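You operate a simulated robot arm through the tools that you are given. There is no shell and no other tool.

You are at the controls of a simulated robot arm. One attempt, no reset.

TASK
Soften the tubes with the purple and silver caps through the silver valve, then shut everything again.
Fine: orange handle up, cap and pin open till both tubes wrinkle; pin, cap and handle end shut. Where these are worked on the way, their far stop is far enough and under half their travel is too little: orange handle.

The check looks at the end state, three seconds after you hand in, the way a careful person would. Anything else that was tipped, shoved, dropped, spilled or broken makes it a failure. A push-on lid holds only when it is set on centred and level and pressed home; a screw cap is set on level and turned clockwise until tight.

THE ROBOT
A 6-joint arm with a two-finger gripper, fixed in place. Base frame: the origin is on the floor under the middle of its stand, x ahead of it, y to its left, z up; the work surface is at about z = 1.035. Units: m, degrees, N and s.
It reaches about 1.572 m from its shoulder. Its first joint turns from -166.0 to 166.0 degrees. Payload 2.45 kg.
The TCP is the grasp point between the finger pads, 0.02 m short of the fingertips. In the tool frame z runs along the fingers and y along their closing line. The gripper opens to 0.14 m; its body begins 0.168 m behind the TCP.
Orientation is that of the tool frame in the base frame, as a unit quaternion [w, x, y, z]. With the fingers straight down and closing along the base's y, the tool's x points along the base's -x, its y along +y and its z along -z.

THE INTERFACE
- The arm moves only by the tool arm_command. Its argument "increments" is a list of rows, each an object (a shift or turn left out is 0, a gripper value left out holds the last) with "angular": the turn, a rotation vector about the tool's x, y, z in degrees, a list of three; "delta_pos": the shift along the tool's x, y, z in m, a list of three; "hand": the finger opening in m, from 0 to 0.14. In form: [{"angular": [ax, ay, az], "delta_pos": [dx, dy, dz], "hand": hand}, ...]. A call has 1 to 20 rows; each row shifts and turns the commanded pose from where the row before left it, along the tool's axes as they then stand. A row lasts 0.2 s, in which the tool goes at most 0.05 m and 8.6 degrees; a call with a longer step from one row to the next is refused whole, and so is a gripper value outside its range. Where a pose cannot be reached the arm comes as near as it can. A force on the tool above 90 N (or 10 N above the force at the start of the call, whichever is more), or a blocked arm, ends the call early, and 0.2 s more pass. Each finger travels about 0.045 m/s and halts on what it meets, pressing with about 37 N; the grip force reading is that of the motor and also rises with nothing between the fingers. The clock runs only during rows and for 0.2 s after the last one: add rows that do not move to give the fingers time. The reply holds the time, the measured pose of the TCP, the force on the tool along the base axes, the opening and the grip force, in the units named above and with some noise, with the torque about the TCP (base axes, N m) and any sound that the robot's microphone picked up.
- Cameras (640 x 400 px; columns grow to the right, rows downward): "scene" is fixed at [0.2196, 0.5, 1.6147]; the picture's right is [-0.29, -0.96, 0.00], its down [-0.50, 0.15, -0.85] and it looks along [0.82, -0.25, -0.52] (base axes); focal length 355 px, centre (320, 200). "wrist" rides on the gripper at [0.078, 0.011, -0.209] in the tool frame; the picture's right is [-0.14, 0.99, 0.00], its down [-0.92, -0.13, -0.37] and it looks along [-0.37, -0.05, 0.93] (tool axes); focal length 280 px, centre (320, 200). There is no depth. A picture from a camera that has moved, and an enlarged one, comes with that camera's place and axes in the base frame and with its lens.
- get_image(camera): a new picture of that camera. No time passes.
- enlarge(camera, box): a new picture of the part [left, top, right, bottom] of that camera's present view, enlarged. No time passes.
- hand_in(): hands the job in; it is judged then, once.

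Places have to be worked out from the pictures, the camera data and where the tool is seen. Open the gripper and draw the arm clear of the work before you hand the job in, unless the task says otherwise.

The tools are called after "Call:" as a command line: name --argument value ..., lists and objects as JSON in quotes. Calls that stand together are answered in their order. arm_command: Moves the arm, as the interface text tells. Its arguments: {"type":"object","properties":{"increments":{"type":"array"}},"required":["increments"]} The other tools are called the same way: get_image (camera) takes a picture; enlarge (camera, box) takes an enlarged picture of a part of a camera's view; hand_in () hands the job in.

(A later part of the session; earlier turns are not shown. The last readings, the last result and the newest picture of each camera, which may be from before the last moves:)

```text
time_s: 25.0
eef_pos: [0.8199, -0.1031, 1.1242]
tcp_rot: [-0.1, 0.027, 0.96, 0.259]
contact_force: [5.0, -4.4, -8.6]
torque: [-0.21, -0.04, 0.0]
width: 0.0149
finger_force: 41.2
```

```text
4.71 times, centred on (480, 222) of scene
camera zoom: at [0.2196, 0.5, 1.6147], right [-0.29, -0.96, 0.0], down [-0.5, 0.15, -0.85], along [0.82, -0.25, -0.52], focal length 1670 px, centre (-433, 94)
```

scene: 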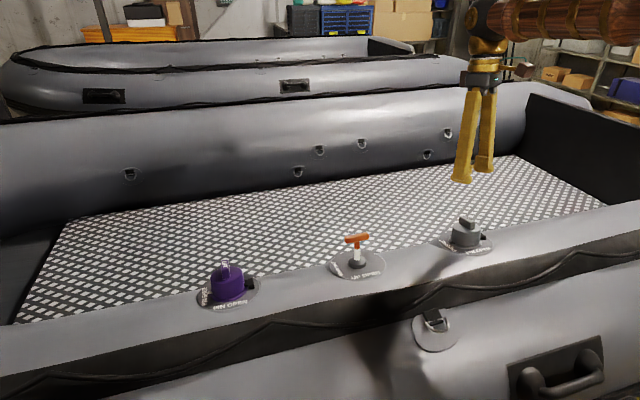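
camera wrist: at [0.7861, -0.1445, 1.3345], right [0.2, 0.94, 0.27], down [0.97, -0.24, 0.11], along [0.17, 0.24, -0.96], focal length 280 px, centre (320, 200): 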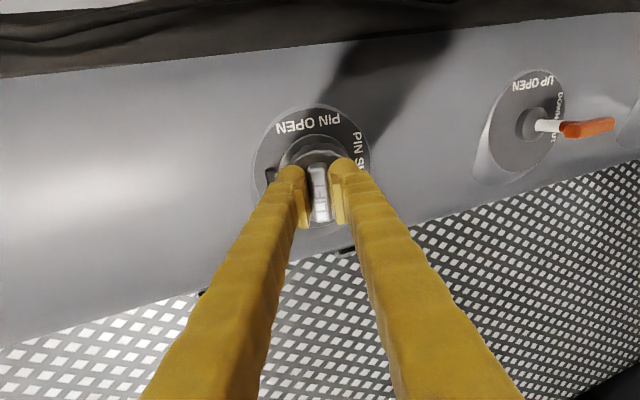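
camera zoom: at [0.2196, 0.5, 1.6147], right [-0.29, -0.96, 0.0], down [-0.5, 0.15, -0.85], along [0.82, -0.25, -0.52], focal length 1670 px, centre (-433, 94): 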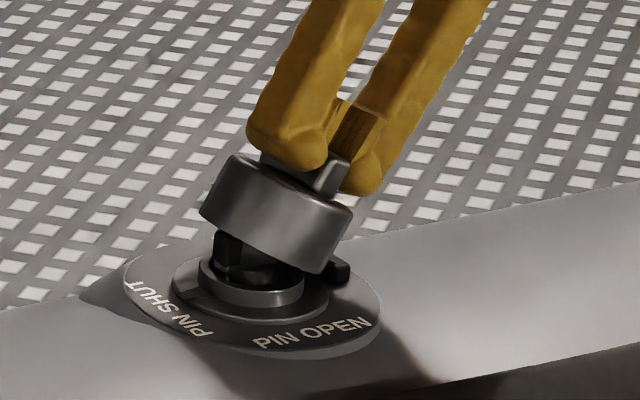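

Forces are small now; the fitted hinge is at y≈-0.115, 12 mm above the plate, radius about 75 mm. I continue the arc to about 60°.

Call:
arm_command --increments '[{"angular": [-6, 0, 0], "delta_pos": [0, -0.0063, -0.0044]}, {"angular": [-6, 0, 0], "delta_pos": [0, -0.0063, -0.0045]}, {"angular": [-6, 0, 0], "delta_pos": [0, -0.0063, -0.0045]}, {"angular": [-6, 0, 0], "delta_pos": [0, -0.0063, -0.0045]}, {"angular": [-6, 0, 0], "delta_pos": [0, -0.0063, -0.0045]}, {"delta_pos": [0, 0, 0]}]'

Call:
enlarge --camera "scene" --box '[430, 180, 530, 265]'

Call:
get_image --camera "wrist"

Call:
get_image --camera "scene"

```text
time_s: 26.4
eef_pos: [0.8192, -0.1418, 1.1227]
tcp_rot: [-0.09, 0.052, 0.861, 0.498]
contact_force: [38.9, -10.6, 36.0]
torque: [0.33, -0.3, -0.4]
width: 0.0152
finger_force: 41.2
```

```text
4.71 times, centred on (480, 222) of scene
camera zoom: at [0.2196, 0.5, 1.6147], right [-0.29, -0.96, 0.0], down [-0.5, 0.15, -0.85], along [0.82, -0.25, -0.52], focal length 1670 px, centre (-433, 94)
```

zoom: 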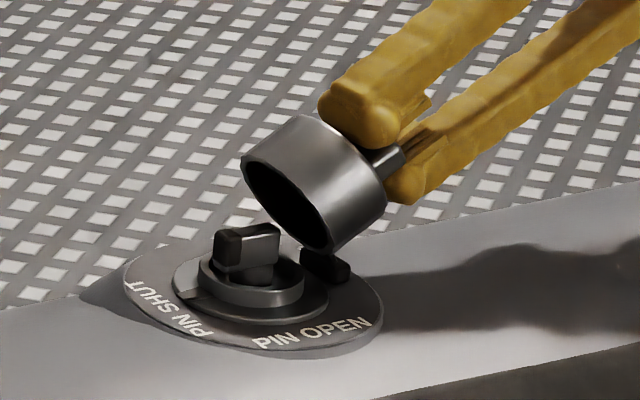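

```text
taken
camera wrist: at [0.766, -0.3182, 1.2479], right [0.31, 0.49, 0.81], down [0.92, -0.38, -0.12], along [0.25, 0.78, -0.57], focal length 280 px, centre (320, 200)
```

wrist: 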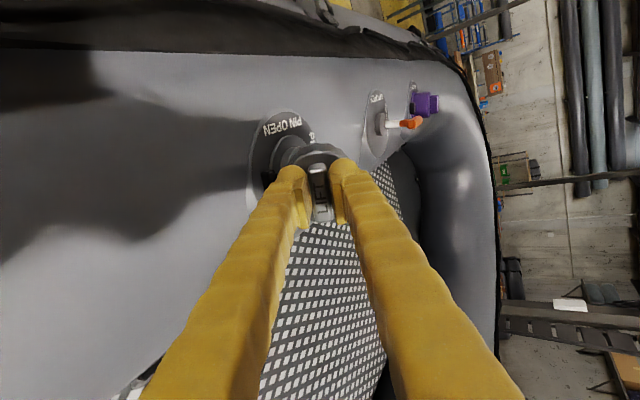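

```text
taken
```

scene: 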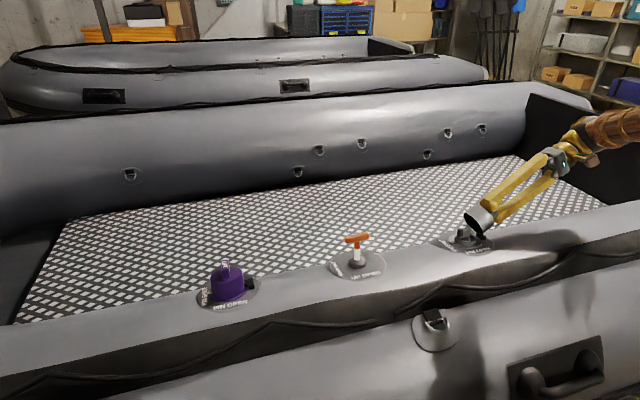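

The lid is at 60° and the pin's winged knob is visible in the ring, pointer at PIN SHUT. I relax the side load and continue to about 80°, past balance, so the lid stays open.

Call:
arm_command --increments '[{"delta_pos": [-0.0015, 0, -0.0015]}, {"angular": [-6, 0, 0], "delta_pos": [0, -0.0063, -0.0047]}, {"angular": [-6, 0, 0], "delta_pos": [0, -0.0063, -0.0047]}, {"angular": [-6, 0, 0], "delta_pos": [0, -0.0063, -0.0047]}, {"delta_pos": [0, 0, 0]}]'

Call:
enlarge --camera "scene" --box '[430, 180, 530, 265]'

Call:
get_image --camera "wrist"

Call:
get_image --camera "scene"

```text
time_s: 27.6
eef_pos: [0.8151, -0.1623, 1.1079]
tcp_rot: [-0.082, 0.065, 0.773, 0.626]
contact_force: [-23.3, -18.6, 33.4]
torque: [0.32, -0.41, 0.4]
width: 0.015
finger_force: 40.5
```

```text
4.71 times, centred on (480, 222) of scene
camera zoom: at [0.2196, 0.5, 1.6147], right [-0.29, -0.96, 0.0], down [-0.5, 0.15, -0.85], along [0.82, -0.25, -0.52], focal length 1670 px, centre (-433, 94)
```

zoom: 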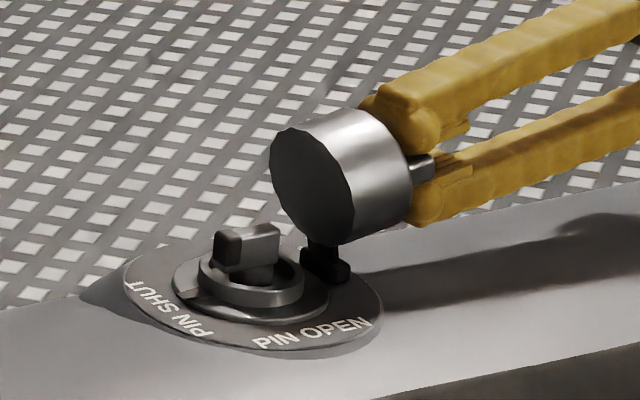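

```text
taken
camera wrist: at [0.7517, -0.366, 1.1766], right [0.34, 0.2, 0.92], down [0.89, -0.39, -0.24], along [0.31, 0.9, -0.31], focal length 280 px, centre (320, 200)
```

wrist: 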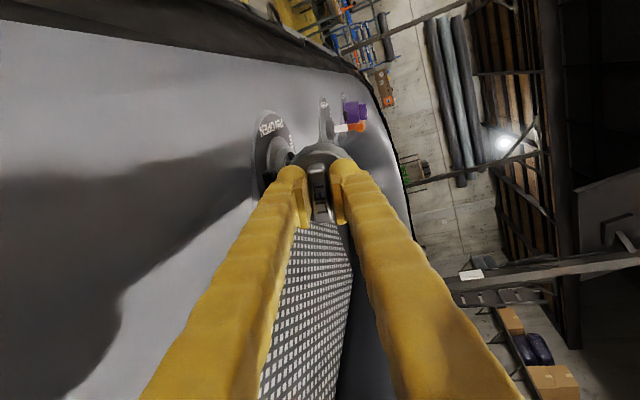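

```text
taken
```

scene: 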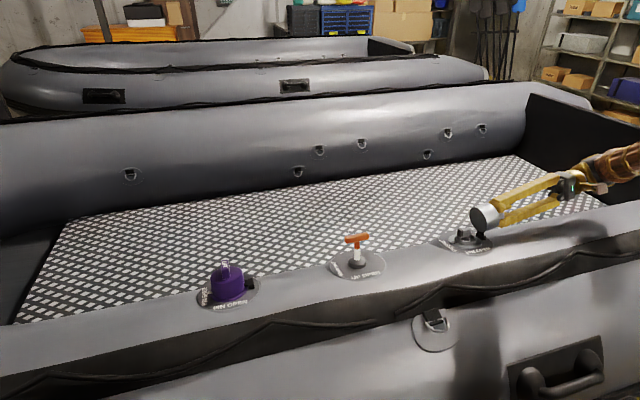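

The lid stands at about 78–80°, past its balance point. I relax the load, open the fingers a little and watch whether the lid stays.

Call:
arm_command --increments '[{"delta_pos": [0.0012, 0, -0.001]}, {"delta_pos": [0, 0, 0]}, {"hand": 0.05}, {"hand": 0.05}, {"hand": 0.05}, {"hand": 0.05}]'

Call:
enlarge --camera "scene" --box '[430, 180, 530, 265]'

```text
time_s: 29.0
eef_pos: [0.8172, -0.1639, 1.1087]
tcp_rot: [-0.081, 0.066, 0.773, 0.626]
contact_force: [0.4, 0.4, -0.5]
torque: [-0.01, 0.01, 0.0]
width: 0.0499
finger_force: 0.0
```

```text
4.71 times, centred on (480, 222) of scene
camera zoom: at [0.2196, 0.5, 1.6147], right [-0.29, -0.96, 0.0], down [-0.5, 0.15, -0.85], along [0.82, -0.25, -0.52], focal length 1670 px, centre (-433, 94)
```

zoom: 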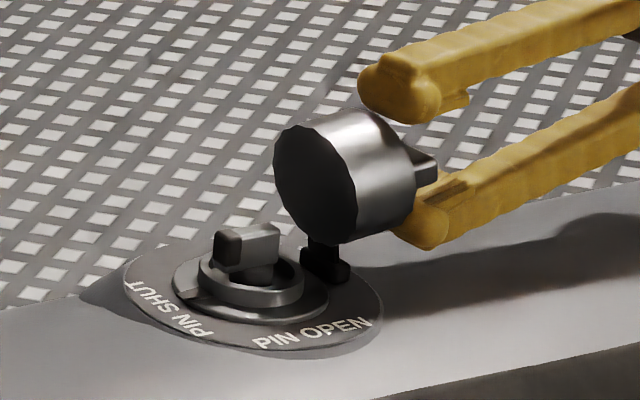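

The lid stays put with no load on the tool. I withdraw the fingers straight off the fin and watch it.

Call:
arm_command --increments '[{"delta_pos": [0, 0, -0.01]}, {"delta_pos": [0, 0, -0.015]}, {"delta_pos": [0, 0, -0.02]}, {"delta_pos": [0, 0, -0.02]}, {"delta_pos": [0, 0, 0]}]'

Call:
enlarge --camera "scene" --box '[430, 180, 530, 265]'

Call:
get_image --camera "scene"

```text
time_s: 30.2
eef_pos: [0.8211, -0.227, 1.1243]
tcp_rot: [-0.081, 0.066, 0.773, 0.626]
contact_force: [-0.2, 0.3, 0.8]
torque: [-0.01, 0.0, -0.01]
width: 0.0497
finger_force: 0.2
```

```text
4.71 times, centred on (480, 222) of scene
camera zoom: at [0.2196, 0.5, 1.6147], right [-0.29, -0.96, 0.0], down [-0.5, 0.15, -0.85], along [0.82, -0.25, -0.52], focal length 1670 px, centre (-433, 94)
```

zoom: 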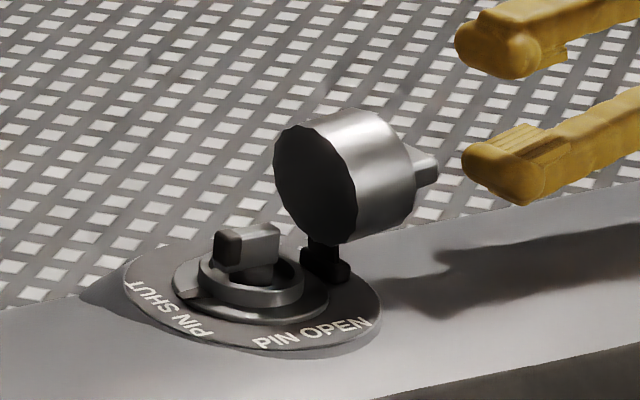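

```text
taken
```

scene: 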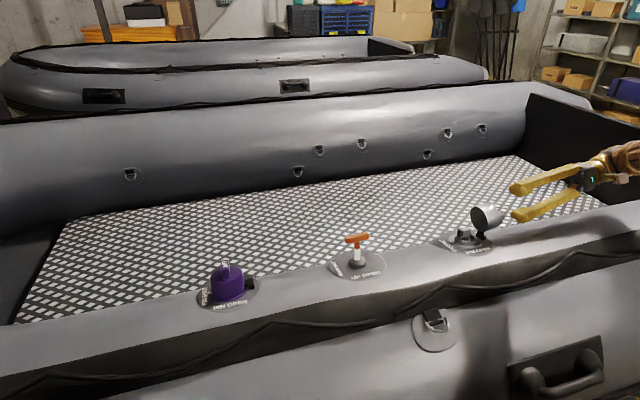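

The lid stays at about 78°, and I can see the pin's wing knob lying along y (pointing at PIN SHUT), so it needs a quarter turn counter-clockwise toward PIN OPEN (-x side). I bring the tool upright again away from the lid before planning the pin grip.

Call:
arm_command --increments '[{"angular": [7.8, 0, 0], "hand": 0.05}, {"angular": [7.8, 0, 0]}, {"angular": [7.8, 0, 0]}, {"angular": [7.8, 0, 0]}, {"angular": [7.8, 0, 0]}, {"angular": [7.8, 0, 0]}, {"angular": [7.8, 0, 0]}, {"angular": [7.8, 0, 0]}, {"angular": [7.8, 0, 0]}, {"angular": [7.8, 0, 0]}, {"delta_pos": [0, 0, -0.04]}, {"delta_pos": [0, 0, -0.04]}, {"delta_pos": [0, 0.04, -0.02]}, {"delta_pos": [0, 0.045, 0]}, {"delta_pos": [0, 0.045, 0]}, {"delta_pos": [0, 0, 0]}]'

Call:
get_image --camera "wrist"

Call:
get_image --camera "scene"

```text
time_s: 33.6
eef_pos: [0.8387, -0.0963, 1.2212]
tcp_rot: [-0.104, 0.0, 0.995, 0.0]
contact_force: [0.0, -0.6, 0.7]
torque: [-0.01, 0.01, -0.01]
width: 0.05
finger_force: 0.0
```

```text
taken
camera wrist: at [0.8065, -0.086, 1.4417], right [0.13, 0.99, -0.03], down [0.98, -0.13, 0.17], along [0.16, -0.05, -0.99], focal length 280 px, centre (320, 200)
```

wrist: 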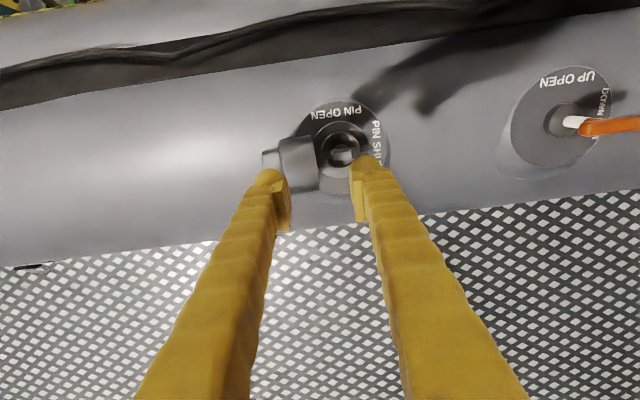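

```text
taken
```

scene: 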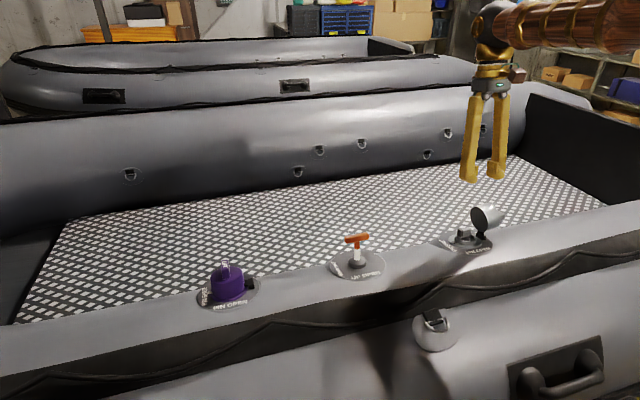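

Call:
enlarge --camera "wrist" --box '[250, 90, 400, 200]'

Call:
enlarge --camera "scene" --box '[435, 195, 515, 260]'

```text
3.64 times, centred on (325, 145) of wrist
camera zoom: at [0.8065, -0.086, 1.4417], right [0.13, 0.99, -0.03], down [0.98, -0.13, 0.17], along [0.16, -0.05, -0.99], focal length 1020 px, centre (302, 400)
```

zoom: 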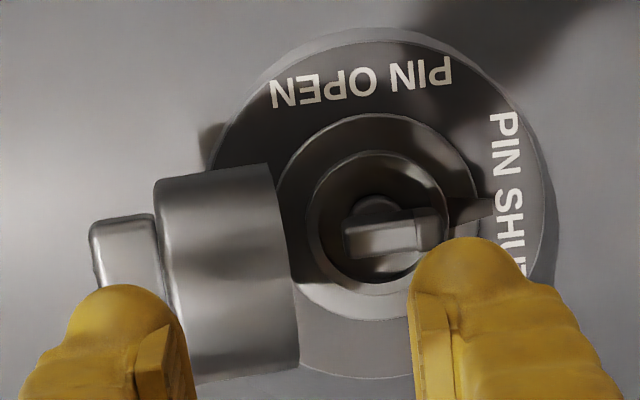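

```text
6.15 times, centred on (475, 228) of scene
camera zoom: at [0.2196, 0.5, 1.6147], right [-0.29, -0.96, 0.0], down [-0.5, 0.15, -0.85], along [0.82, -0.25, -0.52], focal length 2184 px, centre (-634, 31)
```

zoom: 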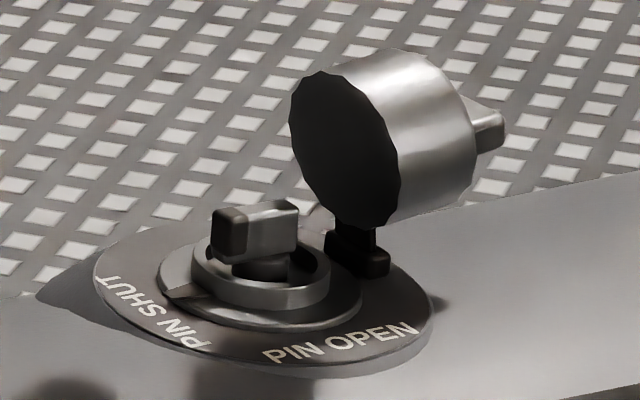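

I can see the knob clearly: a bar with top centre near (0.813, -0.066, 1.080), about 14 mm thick, lying along y. The lid leans close to it, so I first turn the gripper by +90° (closing along x), close it, and use its side to push the lid open a bit further.

Call:
arm_command --increments '[{"delta_pos": [-0.004, 0.0288, 0], "hand": 0.0}, {"angular": [0, 0, 8.2]}, {"angular": [0, 0, 8.2]}, {"angular": [0, 0, 8.2]}, {"angular": [0, 0, 8.2]}, {"angular": [0, 0, 8.2]}, {"angular": [0, 0, 8.2]}, {"angular": [0, 0, 8.2]}, {"angular": [0, 0, 8.2]}, {"angular": [0, 0, 8.2]}, {"angular": [0, 0, 8.1]}, {"angular": [0, 0, 8.1]}, {"delta_pos": [0, 0, 0]}]'

Call:
get_image --camera "wrist"

Call:
enlarge --camera "wrist" --box '[240, 90, 400, 210]'

Call:
get_image --camera "scene"

```text
time_s: 36.4
eef_pos: [0.8432, -0.0682, 1.2193]
tcp_rot: [-0.074, 0.704, 0.703, -0.075]
contact_force: [-0.4, -0.5, -0.6]
torque: [0.0, 0.04, 0.0]
width: 0.0
finger_force: 29.2
```

```text
taken
camera wrist: at [0.8986, 0.0082, 1.4213], right [0.97, -0.14, -0.21], down [-0.05, -0.92, 0.39], along [-0.24, -0.36, -0.9], focal length 280 px, centre (320, 200)
```

wrist: 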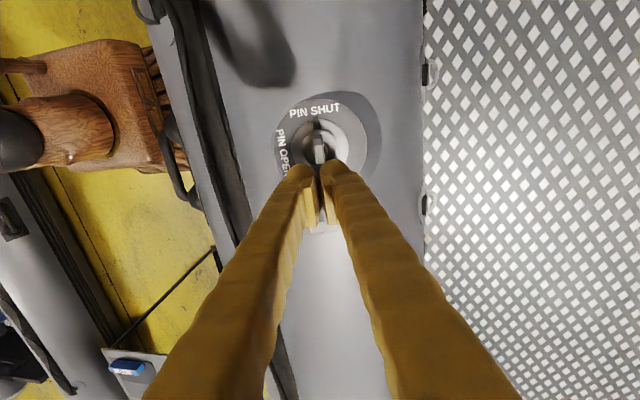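

```text
3.33 times, centred on (320, 150) of wrist
camera zoom: at [0.8986, 0.0082, 1.4213], right [0.97, -0.14, -0.21], down [-0.05, -0.92, 0.39], along [-0.24, -0.36, -0.9], focal length 935 px, centre (320, 367)
```

zoom: 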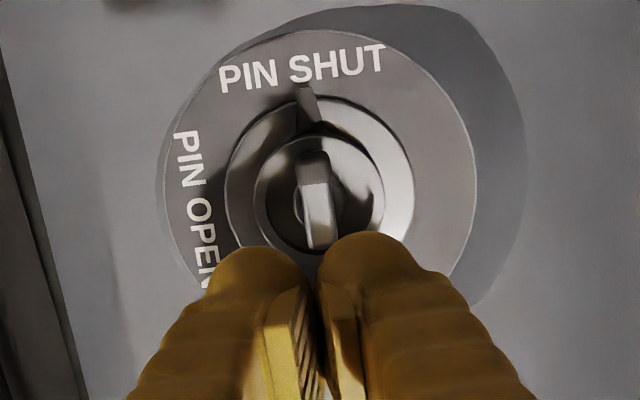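

```text
taken
```

scene: 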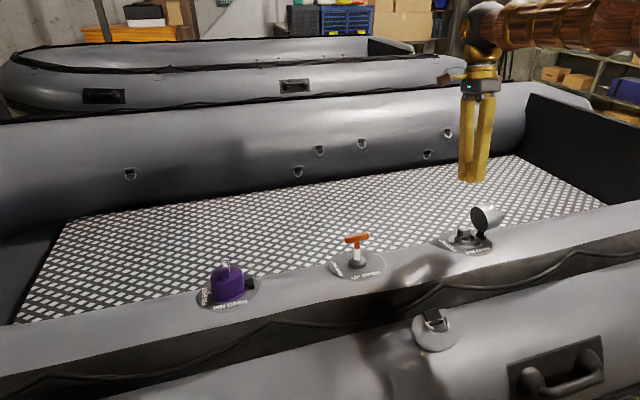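

The view confirms the bar is aligned with the tool and centred at about (0.813, -0.065). Now I lower the closed fingers just above the knob (tips about 20 mm above the bar top) on the near side of the lid.

Call:
arm_command --increments '[{"delta_pos": [0.008, 0, 0.02]}, {"delta_pos": [0, 0, 0.03]}, {"delta_pos": [0, 0, 0.03]}, {"delta_pos": [0, 0, 0.022]}, {"delta_pos": [0, 0, 0]}]'

Call:
enlarge --camera "scene" --box '[430, 180, 530, 265]'

Call:
get_image --camera "wrist"

```text
time_s: 37.6
eef_pos: [0.8244, -0.0618, 1.1205]
tcp_rot: [-0.075, 0.703, 0.704, -0.075]
contact_force: [0.4, 0.0, 0.3]
torque: [0.01, 0.01, -0.02]
width: 0.0001
finger_force: 29.7
```

```text
4.71 times, centred on (480, 222) of scene
camera zoom: at [0.2196, 0.5, 1.6147], right [-0.29, -0.96, 0.0], down [-0.5, 0.15, -0.85], along [0.82, -0.25, -0.52], focal length 1670 px, centre (-433, 94)
```

zoom: 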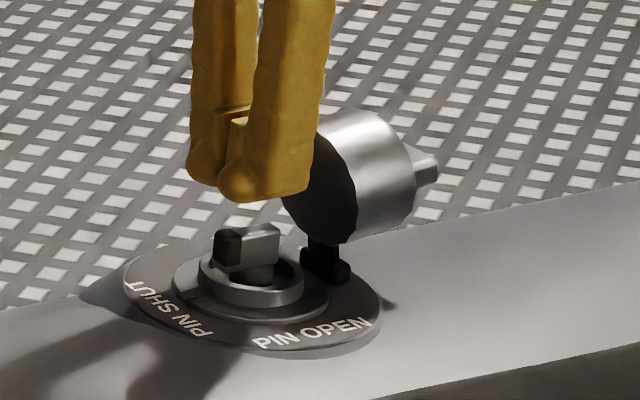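

```text
taken
camera wrist: at [0.879, 0.0162, 1.3221], right [0.97, -0.14, -0.21], down [-0.05, -0.92, 0.39], along [-0.24, -0.36, -0.9], focal length 280 px, centre (320, 200)
```

wrist: 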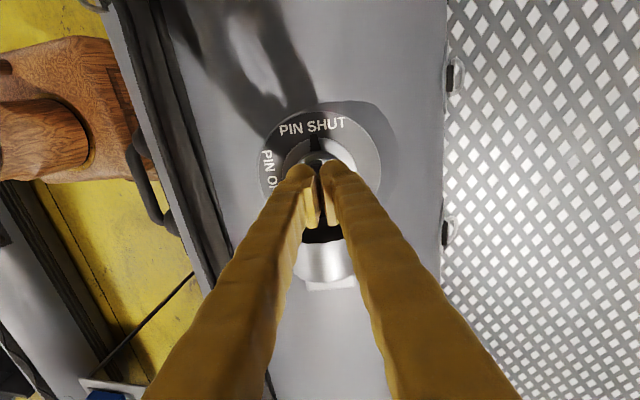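

The fingers are just in front of the lid's open face. I push toward -y in small steps.

Call:
arm_command --increments '[{"delta_pos": [-0.008, 0, 0]}, {"delta_pos": [-0.008, 0, 0]}, {"delta_pos": [-0.008, 0, 0]}, {"delta_pos": [-0.008, 0, 0]}, {"delta_pos": [0, 0, 0]}]'

Call:
enlarge --camera "scene" --box '[430, 180, 530, 265]'

```text
time_s: 38.8
eef_pos: [0.8239, -0.0936, 1.1198]
tcp_rot: [-0.074, 0.703, 0.703, -0.073]
contact_force: [-0.2, 0.5, 0.5]
torque: [0.04, 0.05, -0.03]
width: 0.0
finger_force: 29.3
```

```text
4.71 times, centred on (480, 222) of scene
camera zoom: at [0.2196, 0.5, 1.6147], right [-0.29, -0.96, 0.0], down [-0.5, 0.15, -0.85], along [0.82, -0.25, -0.52], focal length 1670 px, centre (-433, 94)
```

zoom: 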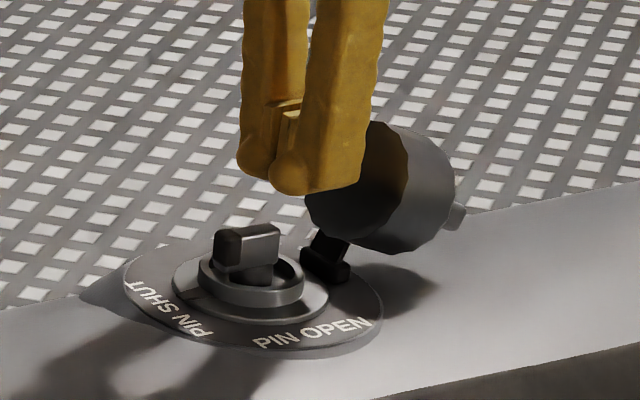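

The lid gives way easily and is now past vertical. I push another 2 cm.

Call:
arm_command --increments '[{"delta_pos": [-0.008, 0, 0]}, {"delta_pos": [-0.008, 0, 0]}, {"delta_pos": [-0.006, 0, 0]}, {"delta_pos": [0, 0, 0]}]'

Call:
enlarge --camera "scene" --box '[430, 180, 530, 265]'

```text
time_s: 39.8
eef_pos: [0.8239, -0.1138, 1.1204]
tcp_rot: [-0.074, 0.703, 0.704, -0.074]
contact_force: [0.5, 1.7, -0.5]
torque: [0.0, 0.01, -0.04]
width: 0.0
finger_force: 29.7
```

```text
4.71 times, centred on (480, 222) of scene
camera zoom: at [0.2196, 0.5, 1.6147], right [-0.29, -0.96, 0.0], down [-0.5, 0.15, -0.85], along [0.82, -0.25, -0.52], focal length 1670 px, centre (-433, 94)
```

zoom: 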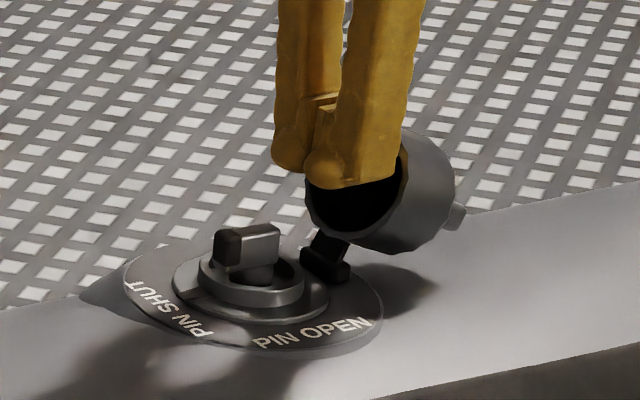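

The lid has flopped to its stop at roughly 105–110°, leaving the pin clear. I back off over the pin axis and open the fingers to about 45 mm.

Call:
arm_command --increments '[{"delta_pos": [0.016, 0, 0]}, {"delta_pos": [0.016, -0.001, 0]}, {"delta_pos": [0.0153, -0.001, 0]}, {"delta_pos": [0, 0, -0.02], "hand": 0.045}, {"delta_pos": [0, 0, 0]}, {"delta_pos": [0, 0, 0]}]'

Call:
enlarge --camera "wrist" --box '[240, 90, 400, 210]'

Call:
enlarge --camera "scene" --box '[430, 180, 530, 265]'

```text
time_s: 41.2
eef_pos: [0.8239, -0.0678, 1.1404]
tcp_rot: [-0.074, 0.703, 0.704, -0.073]
contact_force: [0.5, 0.2, 0.2]
torque: [-0.03, -0.01, -0.03]
width: 0.0453
finger_force: 0.1
```

```text
3.33 times, centred on (320, 150) of wrist
camera zoom: at [0.8794, 0.01, 1.3427], right [0.97, -0.14, -0.21], down [-0.05, -0.92, 0.39], along [-0.24, -0.36, -0.9], focal length 935 px, centre (320, 367)
```

zoom: 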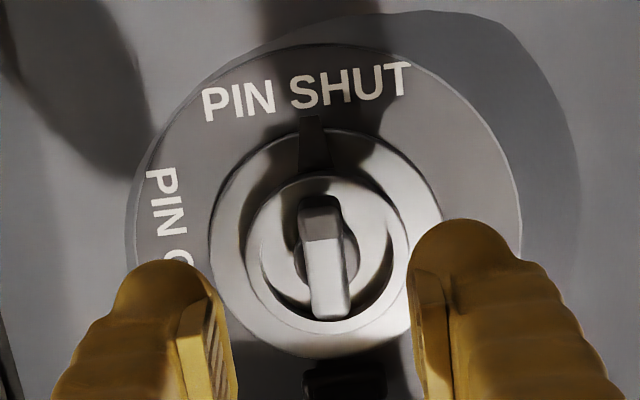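

```text
4.71 times, centred on (480, 222) of scene
camera zoom: at [0.2196, 0.5, 1.6147], right [-0.29, -0.96, 0.0], down [-0.5, 0.15, -0.85], along [0.82, -0.25, -0.52], focal length 1670 px, centre (-433, 94)
```

zoom: 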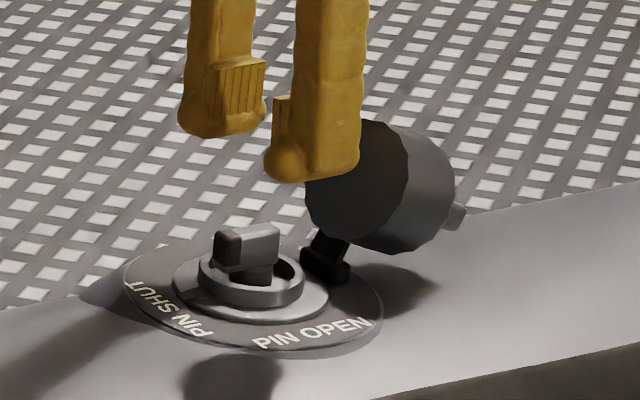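

The knob bar is aligned; the pin axis is at about y=-0.067, x=0.813. I lower the open fingers to straddle it, leaving the tips a bit above the ring rim.

Call:
arm_command --increments '[{"delta_pos": [0.0005, 0.0015, 0.02]}, {"delta_pos": [0, 0, 0.015]}, {"delta_pos": [0, 0, 0.012]}, {"delta_pos": [0, 0, 0.007]}, {"delta_pos": [0, 0, 0]}]'

Call:
enlarge --camera "wrist" --box '[240, 90, 400, 230]'

Call:
enlarge --camera "scene" --box '[435, 195, 515, 260]'

```text
time_s: 42.4
eef_pos: [0.8161, -0.0659, 1.0868]
tcp_rot: [-0.074, 0.703, 0.703, -0.074]
contact_force: [0.0, 0.9, 0.1]
torque: [0.02, -0.01, 0.01]
width: 0.0449
finger_force: 0.1
```

```text
2.86 times, centred on (320, 160) of wrist
camera zoom: at [0.8702, 0.0109, 1.2885], right [0.97, -0.14, -0.21], down [-0.05, -0.92, 0.39], along [-0.24, -0.36, -0.9], focal length 801 px, centre (320, 314)
```

zoom: 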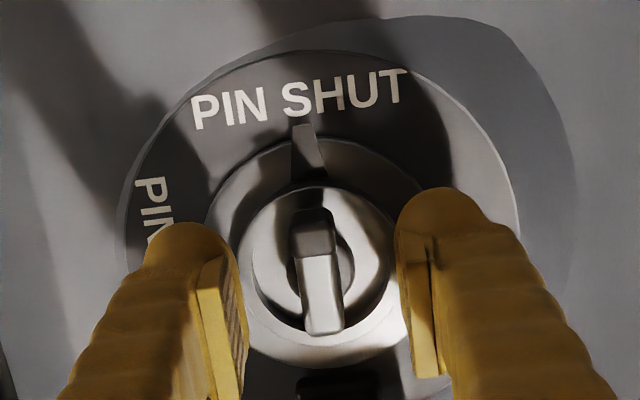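

```text
6.15 times, centred on (475, 228) of scene
camera zoom: at [0.2196, 0.5, 1.6147], right [-0.29, -0.96, 0.0], down [-0.5, 0.15, -0.85], along [0.82, -0.25, -0.52], focal length 2184 px, centre (-634, 31)
```

zoom: 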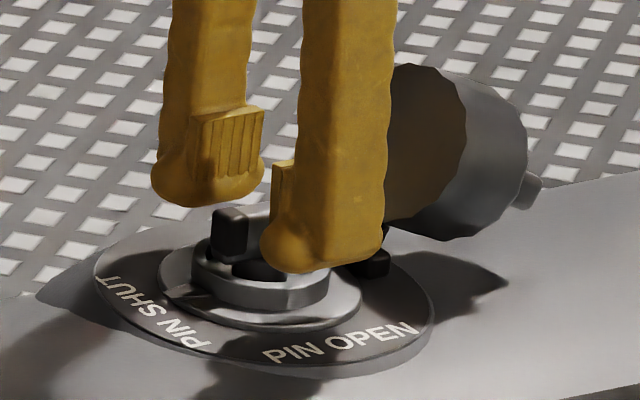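

The bar is centred between the pads and there's about 1 cm between the tips and the ring rim. I lower 5 mm more and close on the bar.

Call:
arm_command --increments '[{"delta_pos": [-0.001, 0, 0.005]}, {"hand": 0.0}, {"hand": 0.0}, {"hand": 0.0}, {"hand": 0.0}]'

Call:
enlarge --camera "wrist" --box '[240, 90, 400, 230]'

Call:
enlarge --camera "scene" --box '[435, 195, 515, 260]'

```text
time_s: 43.6
eef_pos: [0.814, -0.069, 1.0818]
tcp_rot: [-0.074, 0.703, 0.703, -0.074]
contact_force: [-6.1, -0.3, -1.1]
torque: [0.01, 0.03, 0.01]
width: 0.0108
finger_force: 38.2
```

```text
2.86 times, centred on (320, 160) of wrist
camera zoom: at [0.8691, 0.0098, 1.2833], right [0.97, -0.14, -0.21], down [-0.05, -0.92, 0.39], along [-0.24, -0.36, -0.9], focal length 801 px, centre (320, 314)
```

zoom: 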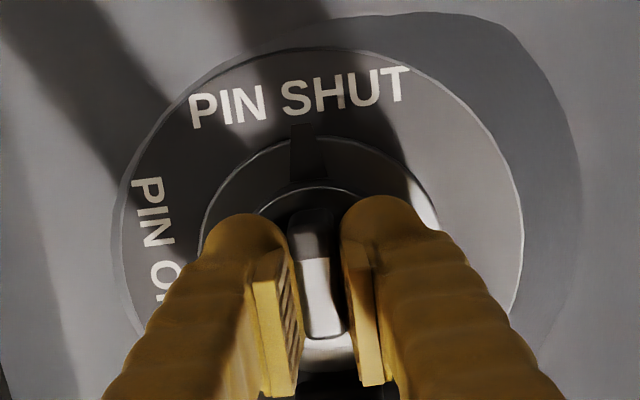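

```text
6.15 times, centred on (475, 228) of scene
camera zoom: at [0.2196, 0.5, 1.6147], right [-0.29, -0.96, 0.0], down [-0.5, 0.15, -0.85], along [0.82, -0.25, -0.52], focal length 2184 px, centre (-634, 31)
```

zoom: 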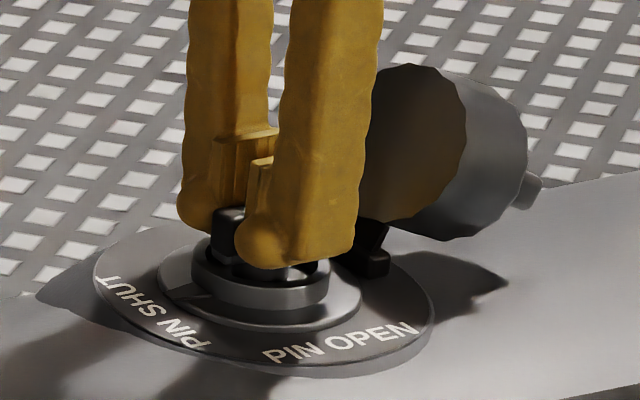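

The pads hold the bar (10.8 mm wide). I turn it counter-clockwise seen from above (toward PIN OPEN), 30° first, watching torque and sound.

Call:
arm_command --increments '[{"angular": [0, 0, -7.5]}, {"angular": [0, 0, -7.5]}, {"angular": [0, 0, -7.5]}, {"angular": [0, 0, -7.5]}, {"delta_pos": [0, 0, 0]}]'

Call:
enlarge --camera "wrist" --box '[240, 90, 400, 230]'

Call:
enlarge --camera "scene" --box '[435, 195, 515, 260]'

```text
time_s: 44.8
eef_pos: [0.8151, -0.0671, 1.0831]
tcp_rot: [-0.091, 0.497, 0.861, -0.052]
contact_force: [-12.3, 3.6, 4.6]
torque: [0.12, 0.2, -0.02]
width: 0.0107
finger_force: 37.8
```

```text
2.86 times, centred on (320, 160) of wrist
camera zoom: at [0.829, 0.0045, 1.2919], right [0.91, 0.38, -0.19], down [0.42, -0.86, 0.29], along [-0.06, -0.34, -0.94], focal length 801 px, centre (320, 314)
```

zoom: 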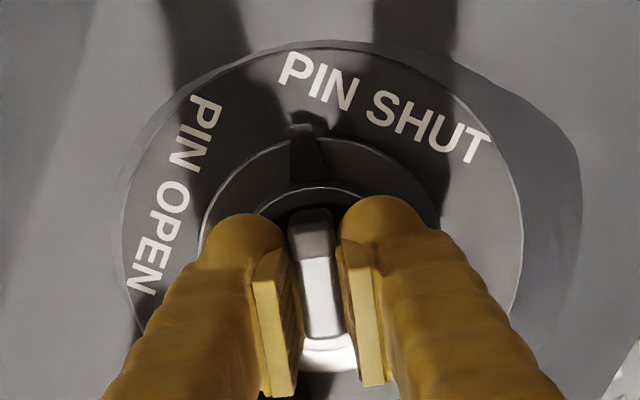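

```text
6.15 times, centred on (475, 228) of scene
camera zoom: at [0.2196, 0.5, 1.6147], right [-0.29, -0.96, 0.0], down [-0.5, 0.15, -0.85], along [0.82, -0.25, -0.52], focal length 2184 px, centre (-634, 31)
```

zoom: 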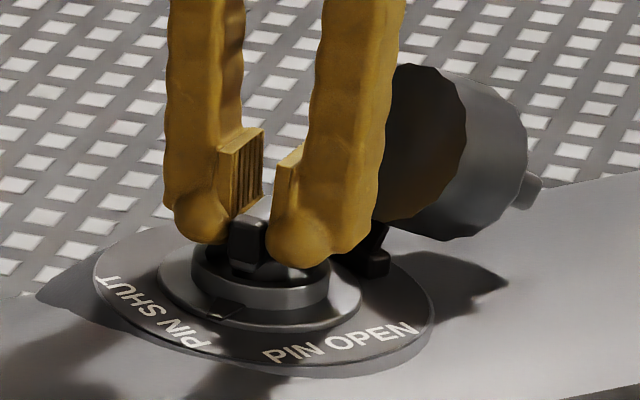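

The pin and its pointer turn smoothly toward PIN OPEN. I continue another 45°, then check.

Call:
arm_command --increments '[{"angular": [0, 0, -7.5]}, {"angular": [0, 0, -7.5]}, {"angular": [0, 0, -7.5]}, {"angular": [0, 0, -7.5]}, {"angular": [0, 0, -7.5]}, {"angular": [0, 0, -7.5]}, {"delta_pos": [0, 0, 0]}]'

Call:
enlarge --camera "wrist" --box '[240, 90, 400, 230]'

Call:
enlarge --camera "scene" --box '[435, 195, 515, 260]'

Call:
get_image --camera "scene"

```text
time_s: 46.4
eef_pos: [0.8138, -0.069, 1.0822]
tcp_rot: [-0.104, 0.129, 0.986, -0.014]
contact_force: [-33.6, 8.2, 0.0]
torque: [0.11, 0.44, -0.01]
width: 0.011
finger_force: 37.1
```

```text
2.86 times, centred on (320, 160) of wrist
camera zoom: at [0.7871, -0.0384, 1.3008], right [0.38, 0.92, -0.08], down [0.92, -0.36, 0.18], along [0.14, -0.14, -0.98], focal length 801 px, centre (320, 314)
```

zoom: 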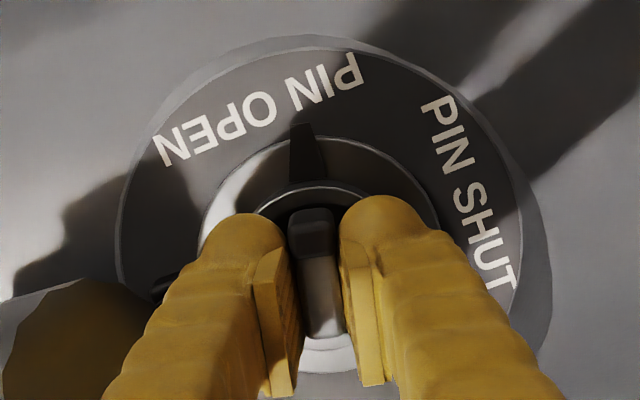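

```text
6.15 times, centred on (475, 228) of scene
camera zoom: at [0.2196, 0.5, 1.6147], right [-0.29, -0.96, 0.0], down [-0.5, 0.15, -0.85], along [0.82, -0.25, -0.52], focal length 2184 px, centre (-634, 31)
```

zoom: 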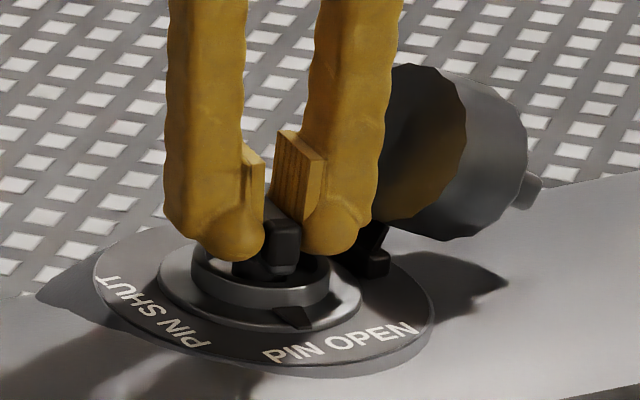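

```text
taken
```

scene: 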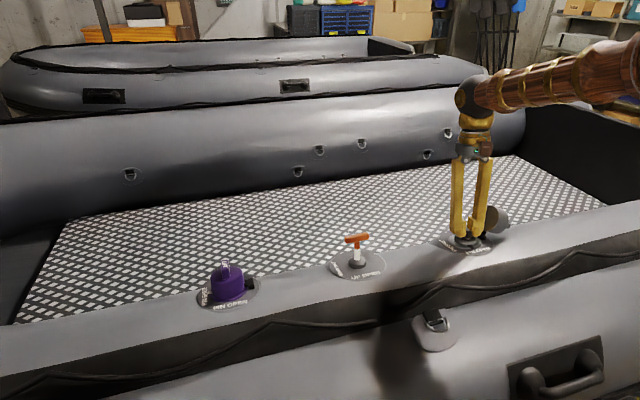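

The pointer is at 75°, nearly at PIN OPEN, with a -34 N side load in x. I relieve that and finish the last 15° plus a hair to feel the stop.

Call:
arm_command --increments '[{"delta_pos": [0.0015, 0, 0]}, {"angular": [0, 0, -7.5]}, {"angular": [0, 0, -7.5]}, {"angular": [0, 0, -4]}, {"delta_pos": [0, 0, 0]}]'

Call:
enlarge --camera "wrist" --box '[240, 90, 400, 230]'

Call:
enlarge --camera "scene" --box '[435, 195, 515, 260]'

Call:
get_image --camera "scene"

```text
time_s: 47.6
eef_pos: [0.8142, -0.0686, 1.0818]
tcp_rot: [-0.104, -0.035, 0.994, 0.003]
contact_force: [9.5, -12.2, -6.2]
torque: [-0.36, -0.19, -0.91]
width: 0.0126
finger_force: 39.5
```

```text
2.86 times, centred on (320, 160) of wrist
camera zoom: at [0.7804, -0.0636, 1.3022], right [0.07, 1.0, -0.01], down [0.98, -0.06, 0.17], along [0.17, -0.03, -0.99], focal length 801 px, centre (320, 314)
```

zoom: 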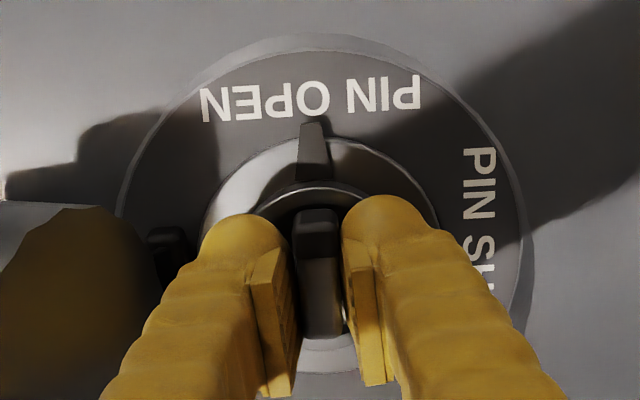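

```text
6.15 times, centred on (475, 228) of scene
camera zoom: at [0.2196, 0.5, 1.6147], right [-0.29, -0.96, 0.0], down [-0.5, 0.15, -0.85], along [0.82, -0.25, -0.52], focal length 2184 px, centre (-634, 31)
```

zoom: 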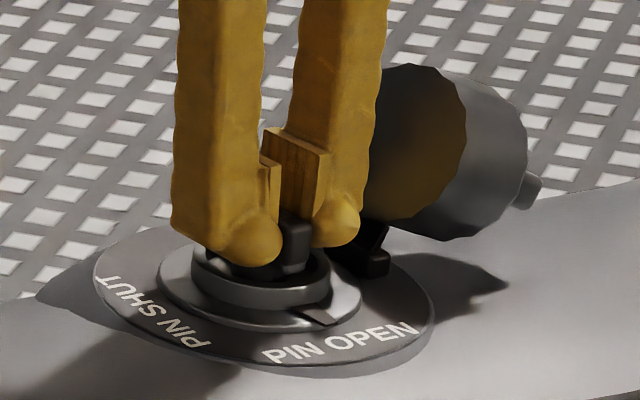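

```text
taken
```

scene: 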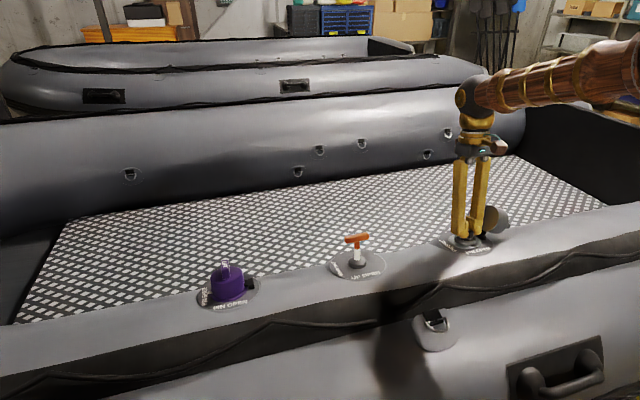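

The pointer sits at PIN OPEN and a torque of -0.9 N m shows it's on its stop. I ease the twist back slightly and wait a few seconds to see whether the tubes soften.

Call:
arm_command --increments '[{"angular": [0, 0, 4]}, {}, {}, {}, {}, {}, {}, {}, {}, {}]'

Call:
get_image --camera "scene"

Call:
get_image --camera "wrist"

```text
time_s: 49.8
eef_pos: [0.8135, -0.0688, 1.0826]
tcp_rot: [-0.104, 0.0, 0.995, 0.0]
contact_force: [20.3, -21.8, 0.8]
torque: [-0.25, -0.22, -0.12]
width: 0.0111
finger_force: 37.9
```

```text
taken
```

scene: 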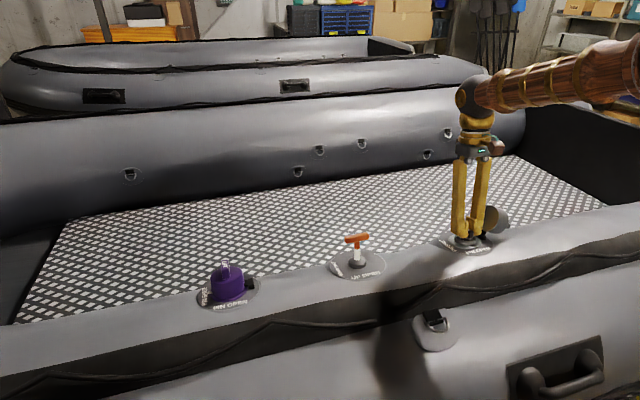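

```text
taken
camera wrist: at [0.7807, -0.0581, 1.3021], right [0.13, 0.99, -0.03], down [0.98, -0.13, 0.17], along [0.16, -0.05, -0.99], focal length 280 px, centre (320, 200)
```

wrist: 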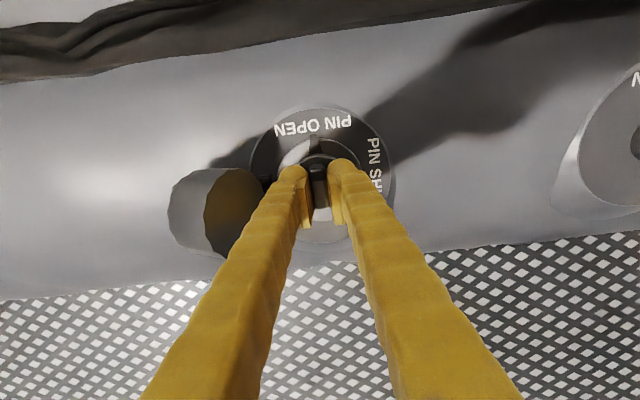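

No clear wrinkles yet. I release the pin gently, lift the fingers clear, and check that it stays open while the air escapes.

Call:
arm_command --increments '[{"delta_pos": [-0.001, -0.001, 0]}, {"hand": 0.03}, {"hand": 0.03}, {"hand": 0.03}, {"delta_pos": [0, 0, -0.02]}, {"delta_pos": [0, 0, -0.03]}, {"delta_pos": [0, 0.01, -0.04]}, {"delta_pos": [0, 0.02, -0.03]}, {}]'

Call:
get_image --camera "scene"

Call:
enlarge --camera "scene" --box '[435, 195, 515, 260]'

Call:
enlarge --camera "scene" --box '[0, 280, 240, 400]'

Call:
enlarge --camera "scene" --box '[400, 220, 640, 340]'

```text
time_s: 51.8
eef_pos: [0.838, -0.0387, 1.1997]
tcp_rot: [-0.105, -0.001, 0.994, -0.001]
contact_force: [0.4, 0.3, -0.7]
torque: [0.0, 0.0, 0.0]
width: 0.0297
finger_force: 0.1
```

```text
taken
```

scene: 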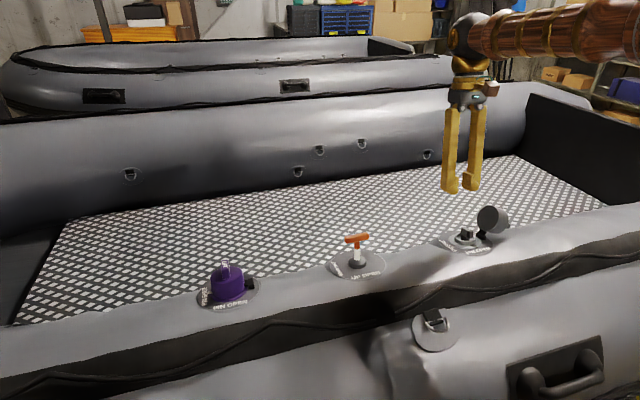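

```text
6.15 times, centred on (475, 228) of scene
camera zoom: at [0.2196, 0.5, 1.6147], right [-0.29, -0.96, 0.0], down [-0.5, 0.15, -0.85], along [0.82, -0.25, -0.52], focal length 2184 px, centre (-634, 31)
```

zoom: 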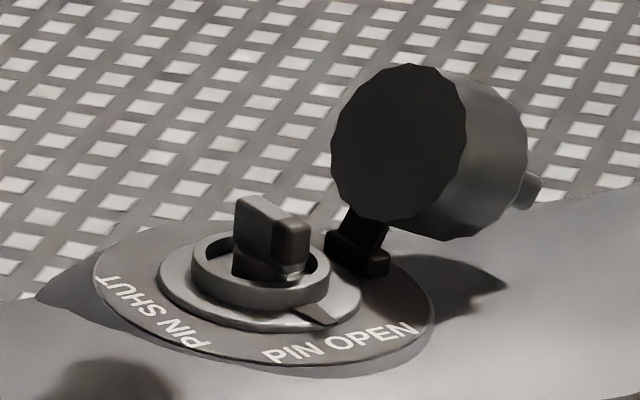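

```text
2.67 times, centred on (120, 340) of scene
camera zoom: at [0.2196, 0.5, 1.6147], right [-0.29, -0.96, 0.0], down [-0.5, 0.15, -0.85], along [0.82, -0.25, -0.52], focal length 947 px, centre (853, -173)
```

zoom: 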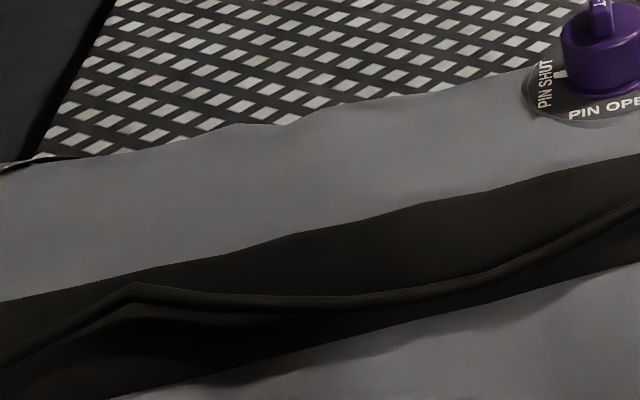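

```text
2.67 times, centred on (520, 280) of scene
camera zoom: at [0.2196, 0.5, 1.6147], right [-0.29, -0.96, 0.0], down [-0.5, 0.15, -0.85], along [0.82, -0.25, -0.52], focal length 947 px, centre (-213, -13)
```

zoom: 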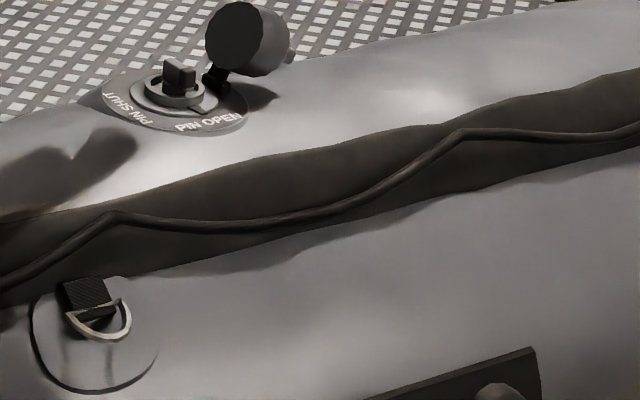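

The pin stays at PIN OPEN and the tube edges are just starting to wave on both sides. I wait further and watch.

Call:
arm_command --increments '[{}, {}, {}, {}, {}, {}, {}, {}, {}, {}]'

Call:
get_image --camera "scene"

Call:
enlarge --camera "scene" --box '[0, 250, 300, 400]'

Call:
enlarge --camera "scene" --box '[340, 220, 640, 400]'

```text
time_s: 54.0
eef_pos: [0.8373, -0.04, 1.2011]
tcp_rot: [-0.105, 0.001, 0.995, 0.0]
contact_force: [0.5, -0.7, -0.9]
torque: [-0.01, 0.02, 0.0]
width: 0.0301
finger_force: 0.0
```

```text
taken
```

scene: 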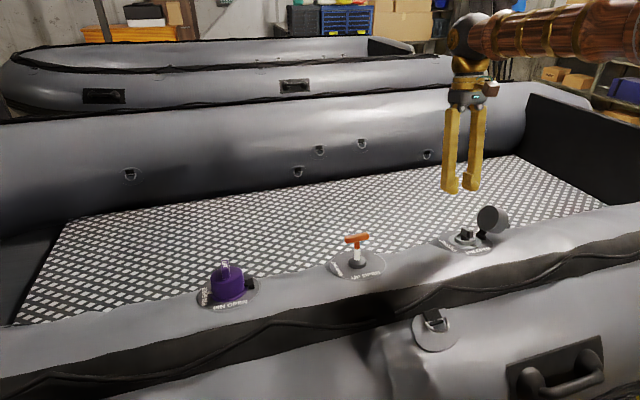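

```text
2.13 times, centred on (150, 325) of scene
camera zoom: at [0.2196, 0.5, 1.6147], right [-0.29, -0.96, 0.0], down [-0.5, 0.15, -0.85], along [0.82, -0.25, -0.52], focal length 757 px, centre (683, -67)
```

zoom: 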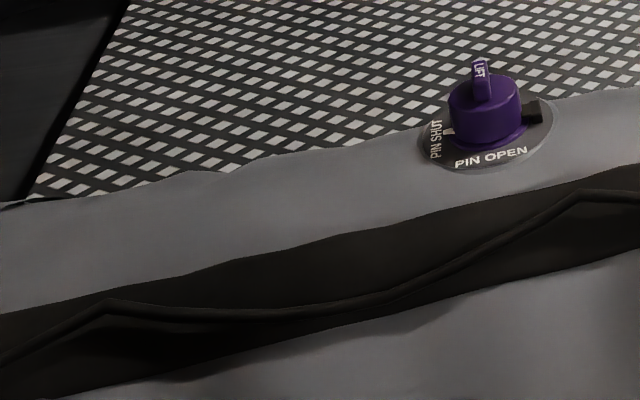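

```text
2.13 times, centred on (490, 310) of scene
camera zoom: at [0.2196, 0.5, 1.6147], right [-0.29, -0.96, 0.0], down [-0.5, 0.15, -0.85], along [0.82, -0.25, -0.52], focal length 757 px, centre (-43, -35)
```

zoom: 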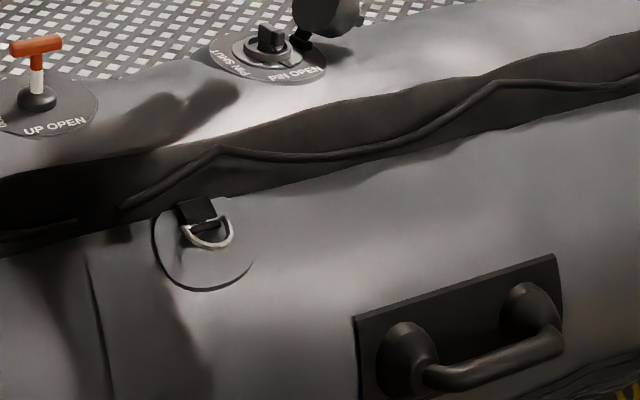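

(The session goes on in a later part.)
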